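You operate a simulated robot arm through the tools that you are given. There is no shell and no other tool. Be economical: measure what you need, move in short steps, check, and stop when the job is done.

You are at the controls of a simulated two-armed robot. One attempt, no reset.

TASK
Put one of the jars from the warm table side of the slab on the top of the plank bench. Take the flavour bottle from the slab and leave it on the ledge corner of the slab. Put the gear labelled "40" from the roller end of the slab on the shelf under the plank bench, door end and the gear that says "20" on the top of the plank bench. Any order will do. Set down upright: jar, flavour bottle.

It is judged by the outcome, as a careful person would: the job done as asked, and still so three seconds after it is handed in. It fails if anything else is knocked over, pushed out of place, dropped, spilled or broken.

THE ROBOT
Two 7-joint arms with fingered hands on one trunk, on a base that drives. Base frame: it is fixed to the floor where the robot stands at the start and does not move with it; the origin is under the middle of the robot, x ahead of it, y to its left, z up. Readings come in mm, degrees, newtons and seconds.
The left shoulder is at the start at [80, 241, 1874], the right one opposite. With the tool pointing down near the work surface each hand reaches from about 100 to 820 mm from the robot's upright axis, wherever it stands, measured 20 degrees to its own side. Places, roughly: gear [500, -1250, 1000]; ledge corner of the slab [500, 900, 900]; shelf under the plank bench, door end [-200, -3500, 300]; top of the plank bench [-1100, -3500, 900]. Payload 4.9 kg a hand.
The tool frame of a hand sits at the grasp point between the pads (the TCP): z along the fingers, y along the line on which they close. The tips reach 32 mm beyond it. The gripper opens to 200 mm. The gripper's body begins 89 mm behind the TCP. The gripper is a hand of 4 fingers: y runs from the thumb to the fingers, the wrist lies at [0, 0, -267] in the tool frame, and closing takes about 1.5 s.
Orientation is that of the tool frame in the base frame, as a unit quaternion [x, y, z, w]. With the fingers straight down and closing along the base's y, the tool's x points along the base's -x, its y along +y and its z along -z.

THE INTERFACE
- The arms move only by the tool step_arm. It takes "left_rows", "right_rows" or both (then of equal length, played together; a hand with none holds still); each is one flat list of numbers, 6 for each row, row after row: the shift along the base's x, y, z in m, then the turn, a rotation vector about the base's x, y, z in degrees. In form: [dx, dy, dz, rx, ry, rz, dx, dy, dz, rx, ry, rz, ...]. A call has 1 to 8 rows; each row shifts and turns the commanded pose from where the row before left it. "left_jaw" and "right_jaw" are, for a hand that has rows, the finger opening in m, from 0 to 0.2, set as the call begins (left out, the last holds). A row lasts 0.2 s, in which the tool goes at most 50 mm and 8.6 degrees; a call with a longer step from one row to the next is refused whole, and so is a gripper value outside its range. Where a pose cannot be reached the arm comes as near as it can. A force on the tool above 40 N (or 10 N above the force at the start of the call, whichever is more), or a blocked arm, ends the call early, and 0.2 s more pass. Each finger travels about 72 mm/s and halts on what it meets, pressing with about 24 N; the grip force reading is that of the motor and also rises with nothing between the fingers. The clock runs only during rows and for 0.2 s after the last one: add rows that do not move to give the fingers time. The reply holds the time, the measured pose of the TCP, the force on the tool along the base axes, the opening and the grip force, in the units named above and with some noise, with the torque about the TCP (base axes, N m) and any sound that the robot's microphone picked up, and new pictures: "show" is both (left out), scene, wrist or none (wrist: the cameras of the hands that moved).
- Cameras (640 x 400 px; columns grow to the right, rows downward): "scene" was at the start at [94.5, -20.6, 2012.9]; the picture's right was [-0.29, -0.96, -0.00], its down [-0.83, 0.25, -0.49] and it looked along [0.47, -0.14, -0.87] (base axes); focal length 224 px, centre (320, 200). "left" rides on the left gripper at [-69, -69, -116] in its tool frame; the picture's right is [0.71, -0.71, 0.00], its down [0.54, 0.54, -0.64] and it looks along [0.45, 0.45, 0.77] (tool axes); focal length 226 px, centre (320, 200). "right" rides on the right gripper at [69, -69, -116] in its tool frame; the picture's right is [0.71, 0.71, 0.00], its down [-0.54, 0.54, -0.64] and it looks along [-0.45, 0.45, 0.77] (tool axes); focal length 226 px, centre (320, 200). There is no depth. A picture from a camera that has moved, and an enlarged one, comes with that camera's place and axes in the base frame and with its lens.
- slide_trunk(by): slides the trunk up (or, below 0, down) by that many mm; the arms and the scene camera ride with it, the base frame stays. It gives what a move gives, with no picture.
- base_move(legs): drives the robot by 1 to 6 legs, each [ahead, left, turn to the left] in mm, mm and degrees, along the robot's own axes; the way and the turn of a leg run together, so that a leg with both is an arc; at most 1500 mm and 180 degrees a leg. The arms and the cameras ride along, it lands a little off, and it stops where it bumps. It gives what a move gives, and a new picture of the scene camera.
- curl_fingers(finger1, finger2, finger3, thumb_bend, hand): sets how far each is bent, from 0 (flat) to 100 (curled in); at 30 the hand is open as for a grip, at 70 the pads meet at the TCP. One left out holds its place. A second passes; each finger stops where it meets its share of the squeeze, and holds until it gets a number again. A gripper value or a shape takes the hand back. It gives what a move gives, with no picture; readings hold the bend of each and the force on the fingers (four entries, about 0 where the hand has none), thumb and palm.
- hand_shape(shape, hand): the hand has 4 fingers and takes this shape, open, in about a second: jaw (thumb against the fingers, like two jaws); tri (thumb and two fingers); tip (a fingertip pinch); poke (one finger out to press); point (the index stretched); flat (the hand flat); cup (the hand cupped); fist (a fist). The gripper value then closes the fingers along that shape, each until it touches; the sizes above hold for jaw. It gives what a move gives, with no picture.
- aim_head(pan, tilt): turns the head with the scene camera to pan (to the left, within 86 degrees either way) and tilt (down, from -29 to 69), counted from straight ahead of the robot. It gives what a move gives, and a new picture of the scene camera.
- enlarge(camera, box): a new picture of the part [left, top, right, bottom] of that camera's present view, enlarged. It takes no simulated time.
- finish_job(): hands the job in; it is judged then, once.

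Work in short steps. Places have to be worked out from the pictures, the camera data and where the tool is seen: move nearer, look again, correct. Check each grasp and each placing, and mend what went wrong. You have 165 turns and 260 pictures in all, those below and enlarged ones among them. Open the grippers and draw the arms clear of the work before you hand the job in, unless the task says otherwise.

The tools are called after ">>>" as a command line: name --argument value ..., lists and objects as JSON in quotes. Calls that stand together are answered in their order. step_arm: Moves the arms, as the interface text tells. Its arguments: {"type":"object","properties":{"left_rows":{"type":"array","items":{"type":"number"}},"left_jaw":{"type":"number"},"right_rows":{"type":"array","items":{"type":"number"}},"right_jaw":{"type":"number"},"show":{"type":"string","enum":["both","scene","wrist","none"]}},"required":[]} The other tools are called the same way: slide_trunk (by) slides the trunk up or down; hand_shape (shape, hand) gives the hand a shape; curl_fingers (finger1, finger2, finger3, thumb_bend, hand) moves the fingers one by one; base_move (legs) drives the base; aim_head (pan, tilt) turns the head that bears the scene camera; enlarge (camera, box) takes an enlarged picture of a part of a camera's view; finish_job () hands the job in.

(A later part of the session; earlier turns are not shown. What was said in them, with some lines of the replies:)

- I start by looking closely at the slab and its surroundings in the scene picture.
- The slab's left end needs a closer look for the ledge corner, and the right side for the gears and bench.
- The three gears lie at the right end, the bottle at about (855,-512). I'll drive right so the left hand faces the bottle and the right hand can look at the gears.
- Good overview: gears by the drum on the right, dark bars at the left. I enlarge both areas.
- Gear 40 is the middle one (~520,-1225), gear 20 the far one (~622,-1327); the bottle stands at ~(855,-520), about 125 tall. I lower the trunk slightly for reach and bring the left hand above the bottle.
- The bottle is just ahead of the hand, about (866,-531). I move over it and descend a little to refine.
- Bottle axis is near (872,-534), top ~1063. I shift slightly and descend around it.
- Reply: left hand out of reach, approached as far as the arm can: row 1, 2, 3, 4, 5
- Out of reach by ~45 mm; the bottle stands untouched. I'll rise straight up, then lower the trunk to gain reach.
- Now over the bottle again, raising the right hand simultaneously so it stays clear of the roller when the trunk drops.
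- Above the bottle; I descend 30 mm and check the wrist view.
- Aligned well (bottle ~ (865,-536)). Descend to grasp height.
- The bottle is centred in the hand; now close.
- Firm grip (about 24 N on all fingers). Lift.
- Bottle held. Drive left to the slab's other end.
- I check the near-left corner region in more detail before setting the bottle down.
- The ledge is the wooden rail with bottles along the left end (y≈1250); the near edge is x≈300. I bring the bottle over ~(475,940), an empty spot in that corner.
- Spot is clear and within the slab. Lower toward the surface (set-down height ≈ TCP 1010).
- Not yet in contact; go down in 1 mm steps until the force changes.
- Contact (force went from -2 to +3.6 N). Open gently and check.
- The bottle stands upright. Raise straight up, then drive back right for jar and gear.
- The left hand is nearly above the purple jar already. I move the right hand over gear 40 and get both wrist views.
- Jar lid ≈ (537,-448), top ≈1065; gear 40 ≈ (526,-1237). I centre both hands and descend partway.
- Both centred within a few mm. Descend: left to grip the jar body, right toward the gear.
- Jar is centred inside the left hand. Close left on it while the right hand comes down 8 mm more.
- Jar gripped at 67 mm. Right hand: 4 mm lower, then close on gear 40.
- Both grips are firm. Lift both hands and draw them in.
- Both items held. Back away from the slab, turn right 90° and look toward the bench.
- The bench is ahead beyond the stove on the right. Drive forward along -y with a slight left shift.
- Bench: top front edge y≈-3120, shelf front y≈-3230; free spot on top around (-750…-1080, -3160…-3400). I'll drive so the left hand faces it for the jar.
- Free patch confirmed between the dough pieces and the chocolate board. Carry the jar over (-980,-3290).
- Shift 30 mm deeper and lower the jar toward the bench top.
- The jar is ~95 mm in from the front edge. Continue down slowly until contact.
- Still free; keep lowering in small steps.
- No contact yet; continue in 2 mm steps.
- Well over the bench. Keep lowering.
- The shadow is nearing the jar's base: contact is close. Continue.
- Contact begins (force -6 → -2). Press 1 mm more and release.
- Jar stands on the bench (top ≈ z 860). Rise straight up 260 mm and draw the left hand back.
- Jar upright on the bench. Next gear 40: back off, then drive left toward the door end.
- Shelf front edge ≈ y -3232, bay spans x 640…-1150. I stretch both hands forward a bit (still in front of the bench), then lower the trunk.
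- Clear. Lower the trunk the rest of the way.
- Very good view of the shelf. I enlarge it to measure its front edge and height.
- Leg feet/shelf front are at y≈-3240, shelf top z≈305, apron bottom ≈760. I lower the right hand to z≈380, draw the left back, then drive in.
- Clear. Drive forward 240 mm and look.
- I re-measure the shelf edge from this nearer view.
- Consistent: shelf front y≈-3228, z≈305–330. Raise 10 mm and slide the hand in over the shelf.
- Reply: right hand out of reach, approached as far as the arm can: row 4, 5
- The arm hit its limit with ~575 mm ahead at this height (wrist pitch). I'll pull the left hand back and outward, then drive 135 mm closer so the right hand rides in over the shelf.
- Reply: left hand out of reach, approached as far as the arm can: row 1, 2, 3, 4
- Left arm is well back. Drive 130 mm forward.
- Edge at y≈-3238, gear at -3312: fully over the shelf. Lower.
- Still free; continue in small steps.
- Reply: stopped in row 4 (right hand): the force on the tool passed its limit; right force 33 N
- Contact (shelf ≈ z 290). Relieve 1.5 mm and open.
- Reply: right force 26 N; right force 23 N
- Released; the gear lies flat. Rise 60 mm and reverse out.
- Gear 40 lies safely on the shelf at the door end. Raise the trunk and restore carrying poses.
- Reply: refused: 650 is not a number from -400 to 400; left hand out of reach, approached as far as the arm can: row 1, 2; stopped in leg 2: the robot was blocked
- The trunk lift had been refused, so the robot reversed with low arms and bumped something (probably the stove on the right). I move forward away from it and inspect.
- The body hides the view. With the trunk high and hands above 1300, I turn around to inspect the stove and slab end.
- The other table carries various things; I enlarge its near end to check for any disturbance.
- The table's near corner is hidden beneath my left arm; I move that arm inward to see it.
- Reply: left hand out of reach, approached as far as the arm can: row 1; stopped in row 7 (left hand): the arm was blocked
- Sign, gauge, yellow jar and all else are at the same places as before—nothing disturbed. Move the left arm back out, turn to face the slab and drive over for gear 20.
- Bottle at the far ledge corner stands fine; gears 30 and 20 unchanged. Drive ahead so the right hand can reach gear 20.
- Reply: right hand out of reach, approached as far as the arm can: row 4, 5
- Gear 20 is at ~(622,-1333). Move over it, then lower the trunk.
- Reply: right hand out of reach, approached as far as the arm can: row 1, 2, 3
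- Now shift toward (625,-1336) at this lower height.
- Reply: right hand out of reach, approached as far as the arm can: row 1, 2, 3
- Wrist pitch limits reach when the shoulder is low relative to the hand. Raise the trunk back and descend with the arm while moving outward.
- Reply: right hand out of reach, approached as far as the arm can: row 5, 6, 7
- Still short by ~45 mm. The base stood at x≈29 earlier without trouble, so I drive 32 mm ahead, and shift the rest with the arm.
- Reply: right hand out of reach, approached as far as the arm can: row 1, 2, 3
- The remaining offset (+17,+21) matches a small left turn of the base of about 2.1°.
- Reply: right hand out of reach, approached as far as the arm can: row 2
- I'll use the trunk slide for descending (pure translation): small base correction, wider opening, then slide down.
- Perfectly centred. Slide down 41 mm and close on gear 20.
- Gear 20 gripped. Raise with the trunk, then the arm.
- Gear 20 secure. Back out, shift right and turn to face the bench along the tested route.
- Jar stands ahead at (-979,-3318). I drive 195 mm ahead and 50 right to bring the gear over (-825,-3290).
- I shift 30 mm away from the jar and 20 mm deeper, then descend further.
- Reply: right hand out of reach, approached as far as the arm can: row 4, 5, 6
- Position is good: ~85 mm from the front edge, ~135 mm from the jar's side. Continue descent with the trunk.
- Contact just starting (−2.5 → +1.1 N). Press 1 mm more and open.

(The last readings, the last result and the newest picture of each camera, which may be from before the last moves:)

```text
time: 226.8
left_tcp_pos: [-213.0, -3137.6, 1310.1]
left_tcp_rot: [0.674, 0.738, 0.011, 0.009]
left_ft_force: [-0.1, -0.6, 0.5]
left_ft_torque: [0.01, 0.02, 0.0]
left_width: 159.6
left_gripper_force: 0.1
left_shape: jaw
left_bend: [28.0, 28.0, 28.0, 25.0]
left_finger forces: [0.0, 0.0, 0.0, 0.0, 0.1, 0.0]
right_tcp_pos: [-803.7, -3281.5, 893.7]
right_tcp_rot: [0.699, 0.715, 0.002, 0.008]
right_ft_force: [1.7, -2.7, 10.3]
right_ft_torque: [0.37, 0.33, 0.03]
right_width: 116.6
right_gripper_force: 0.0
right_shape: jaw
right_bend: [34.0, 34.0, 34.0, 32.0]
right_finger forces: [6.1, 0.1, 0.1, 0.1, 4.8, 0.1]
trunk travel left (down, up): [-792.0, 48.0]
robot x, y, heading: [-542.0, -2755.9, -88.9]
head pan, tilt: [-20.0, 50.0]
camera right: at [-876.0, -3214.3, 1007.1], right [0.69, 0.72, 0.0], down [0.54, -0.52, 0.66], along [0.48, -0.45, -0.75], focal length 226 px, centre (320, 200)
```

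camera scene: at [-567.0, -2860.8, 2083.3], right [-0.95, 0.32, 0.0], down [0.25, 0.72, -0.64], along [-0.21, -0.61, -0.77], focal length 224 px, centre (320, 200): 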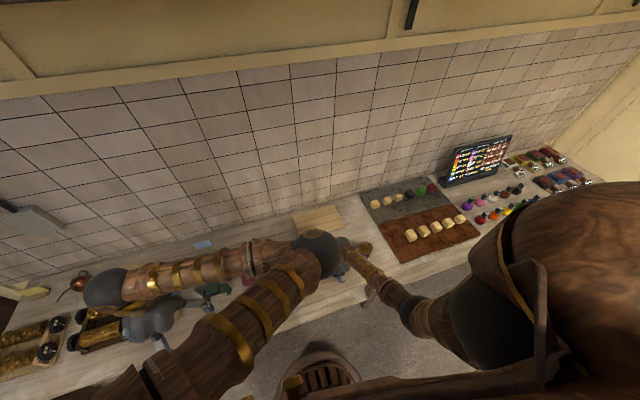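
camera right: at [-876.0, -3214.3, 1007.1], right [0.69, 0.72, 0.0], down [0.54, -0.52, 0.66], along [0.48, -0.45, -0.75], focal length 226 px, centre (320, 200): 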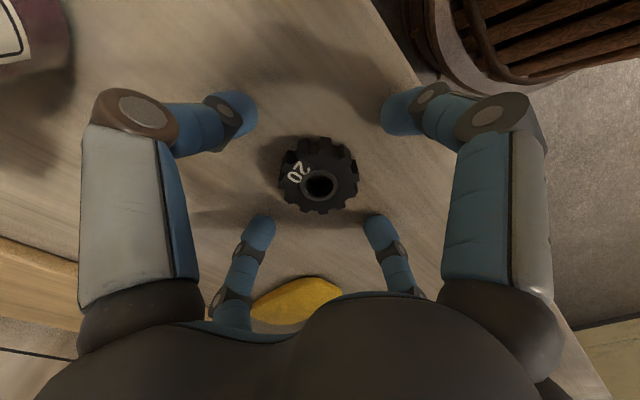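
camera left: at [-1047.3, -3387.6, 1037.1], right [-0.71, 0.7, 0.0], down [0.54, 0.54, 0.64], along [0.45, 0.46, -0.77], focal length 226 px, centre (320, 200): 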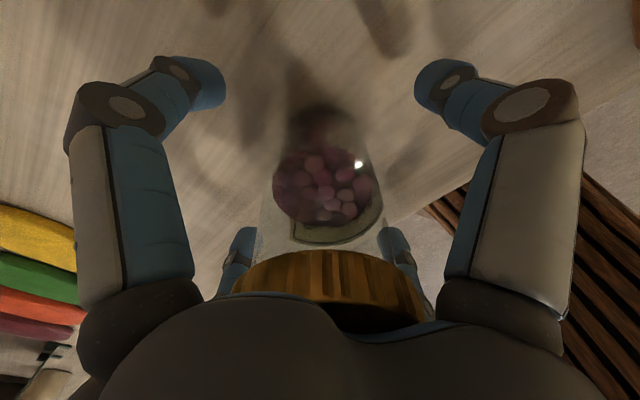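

Gear 20 released and flat. Rise with trunk and arm, then back away and check.

>>> slide_trunk --by 46

>>> step_arm --right_rows '[0, 0, 0.04, 0, 0, 0, 0, 0, 0.04, 0, 0, 0, 0, 0.0, 0.04, 0, 0, 0, 0, 0.0, 0.04, 0, 0, 0, 0, 0.0, 0.04, 0, 0, 0, 0, 0, 0.03, 0, 0, 0, 0, 0, 0, 0, 0, 0]' --show "wrist"

>>> base_move --legs '[[-450, 0, 0]]'

>>> aim_head --pan -10 --tilt 38

```text
time: 227.7
left_tcp_pos: [-215.1, -3137.9, 1355.1]
left_tcp_rot: [0.675, 0.737, 0.01, 0.01]
left_ft_force: [0.1, 0.0, -0.5]
left_ft_torque: [0.02, 0.01, 0.01]
left_width: 159.6
left_gripper_force: 0.0
left_shape: jaw
left_bend: [28.0, 28.0, 28.0, 25.0]
left_finger forces: [0.0, 0.1, 0.0, 0.0, 0.0, 0.0]
right_tcp_pos: [-804.5, -3281.7, 937.9]
right_tcp_rot: [0.7, 0.714, 0.002, 0.009]
right_ft_force: [-0.4, -0.1, 0.0]
right_ft_torque: [0.03, -0.01, 0.0]
right_width: 119.3
right_gripper_force: 0.2
right_shape: jaw
right_bend: [34.0, 34.0, 34.0, 32.0]
right_finger forces: [0.0, 0.1, 0.0, 0.1, 0.1, 0.0]
trunk travel left (down, up): [-838.0, 2.0]
robot x, y, heading: [-544.5, -2754.6, -88.9]
head pan, tilt: [-20.0, 50.0]
```

```text
time: 229.3
left_tcp_pos: [-215.6, -3139.4, 1355.1]
left_tcp_rot: [0.675, 0.738, 0.011, 0.009]
left_ft_force: [0.4, -1.2, 0.5]
left_ft_torque: [0.02, 0.0, 0.01]
left_width: 159.9
left_gripper_force: 0.1
left_shape: jaw
left_bend: [28.0, 28.0, 28.0, 25.0]
left_finger forces: [0.0, 0.0, 0.1, 0.1, 0.0, 0.1]
right_tcp_pos: [-804.0, -3281.4, 1169.4]
right_tcp_rot: [0.699, 0.715, 0.003, 0.008]
right_ft_force: [0.2, 0.2, -0.3]
right_ft_torque: [-0.02, 0.0, -0.02]
right_width: 119.5
right_gripper_force: 0.1
right_shape: jaw
right_bend: [34.0, 34.0, 34.0, 32.0]
right_finger forces: [0.0, 0.1, 0.0, 0.0, 0.1, 0.0]
trunk travel left (down, up): [-838.0, 2.0]
robot x, y, heading: [-542.9, -2757.3, -88.7]
head pan, tilt: [-20.0, 50.0]
camera right: at [-876.3, -3214.4, 1283.0], right [0.69, 0.72, 0.01], down [0.54, -0.53, 0.66], along [0.48, -0.45, -0.76], focal length 226 px, centre (320, 200)
```

right: 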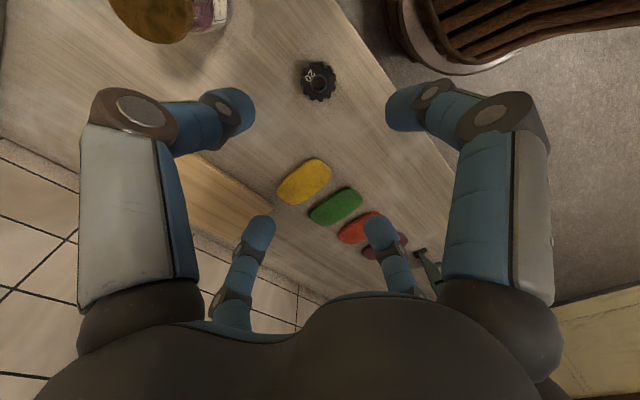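

```text
time: 232.0
left_tcp_pos: [-222.3, -2686.5, 1355.2]
left_tcp_rot: [0.674, 0.739, 0.012, 0.009]
left_ft_force: [-1.0, -0.2, 0.1]
left_ft_torque: [-0.01, -0.01, 0.01]
left_width: 159.9
left_gripper_force: 0.1
left_shape: jaw
left_bend: [28.0, 28.0, 28.0, 25.0]
left_finger forces: [0.1, 0.0, 0.0, 0.0, 0.0, 0.1]
right_tcp_pos: [-811.4, -2830.3, 1167.3]
right_tcp_rot: [0.698, 0.716, 0.004, 0.008]
right_ft_force: [-0.1, 0.5, -0.4]
right_ft_torque: [0.04, -0.02, -0.04]
right_width: 119.3
right_gripper_force: 0.1
right_shape: jaw
right_bend: [34.0, 34.0, 34.0, 32.0]
right_finger forces: [0.0, 0.0, 0.1, 0.1, 0.1, 0.1]
trunk travel left (down, up): [-838.0, 2.0]
robot x, y, heading: [-549.8, -2302.7, -88.7]
head pan, tilt: [-20.0, 50.0]
camera scene: at [-575.5, -2411.7, 2082.0], right [-0.95, 0.32, 0.0], down [0.25, 0.73, -0.64], along [-0.21, -0.61, -0.77], focal length 224 px, centre (320, 200)
```

scene: 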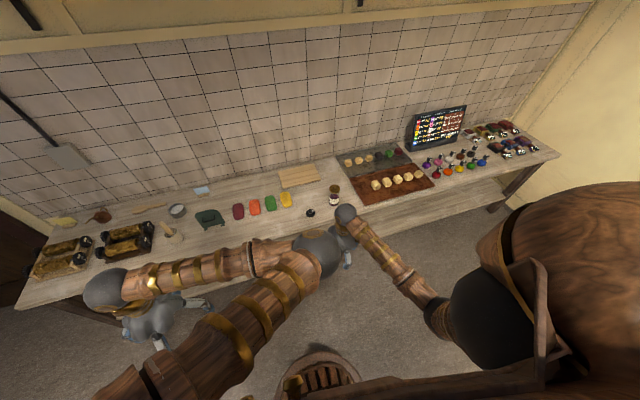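

```text
time: 232.8
left_tcp_pos: [-221.9, -2683.9, 1355.1]
left_tcp_rot: [0.674, 0.739, 0.011, 0.01]
left_ft_force: [-0.1, 0.6, -1.2]
left_ft_torque: [0.02, -0.04, 0.03]
left_width: 159.8
left_gripper_force: 0.2
left_shape: jaw
left_bend: [28.0, 28.0, 28.0, 25.0]
left_finger forces: [0.1, 0.0, 0.0, 0.1, 0.0, 0.1]
right_tcp_pos: [-811.3, -2830.2, 1168.4]
right_tcp_rot: [0.699, 0.715, 0.003, 0.008]
right_ft_force: [0.7, -0.1, -0.3]
right_ft_torque: [0.01, 0.0, 0.01]
right_width: 119.5
right_gripper_force: 0.0
right_shape: jaw
right_bend: [34.0, 34.0, 34.0, 32.0]
right_finger forces: [0.1, 0.0, 0.0, 0.0, 0.0, 0.0]
trunk travel left (down, up): [-838.0, 2.0]
robot x, y, heading: [-555.5, -2300.2, -88.7]
head pan, tilt: [-10.0, 38.0]
camera scene: at [-563.9, -2421.5, 2099.3], right [-0.99, 0.15, 0.0], down [0.09, 0.61, -0.79], along [-0.12, -0.78, -0.62], focal length 224 px, centre (320, 200)
```

scene: 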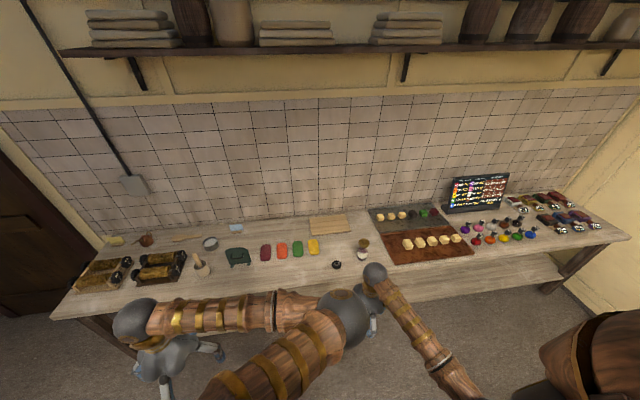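

Jar upright and gear 20 on the bench top, gear 40 on the shelf at the door end, and the bottle upright at the ledge corner. Both hands are open and clear of the work, so I hand in.

>>> finish_job

```text
The job is handed in.
```

I put all four items where you asked and handed the job in; I don't have the judge's verdict.

- **Jar:** the purple jar from the warm table stands upright on top of the plank bench.
- **Flavour bottle:** it stands upright near the ledge corner of the slab, at about (473, 944). I took that corner to be the near-left one beside the wooden bottle rail, and the spot is some 400 mm in from the edge, so "corner" is a loose fit.
- **Gear 40:** it lies flat on the shelf under the bench, at the door end.
- **Gear 20:** it lies flat on top of the bench, about 180 mm from the jar.

While reversing with the arms low, the robot bumped something, most likely the other work table near the slab. I turned back and looked at that table: its sign, gauge and jar were in the same places as before, and nothing had tipped over. I had no clear view of every item near it.
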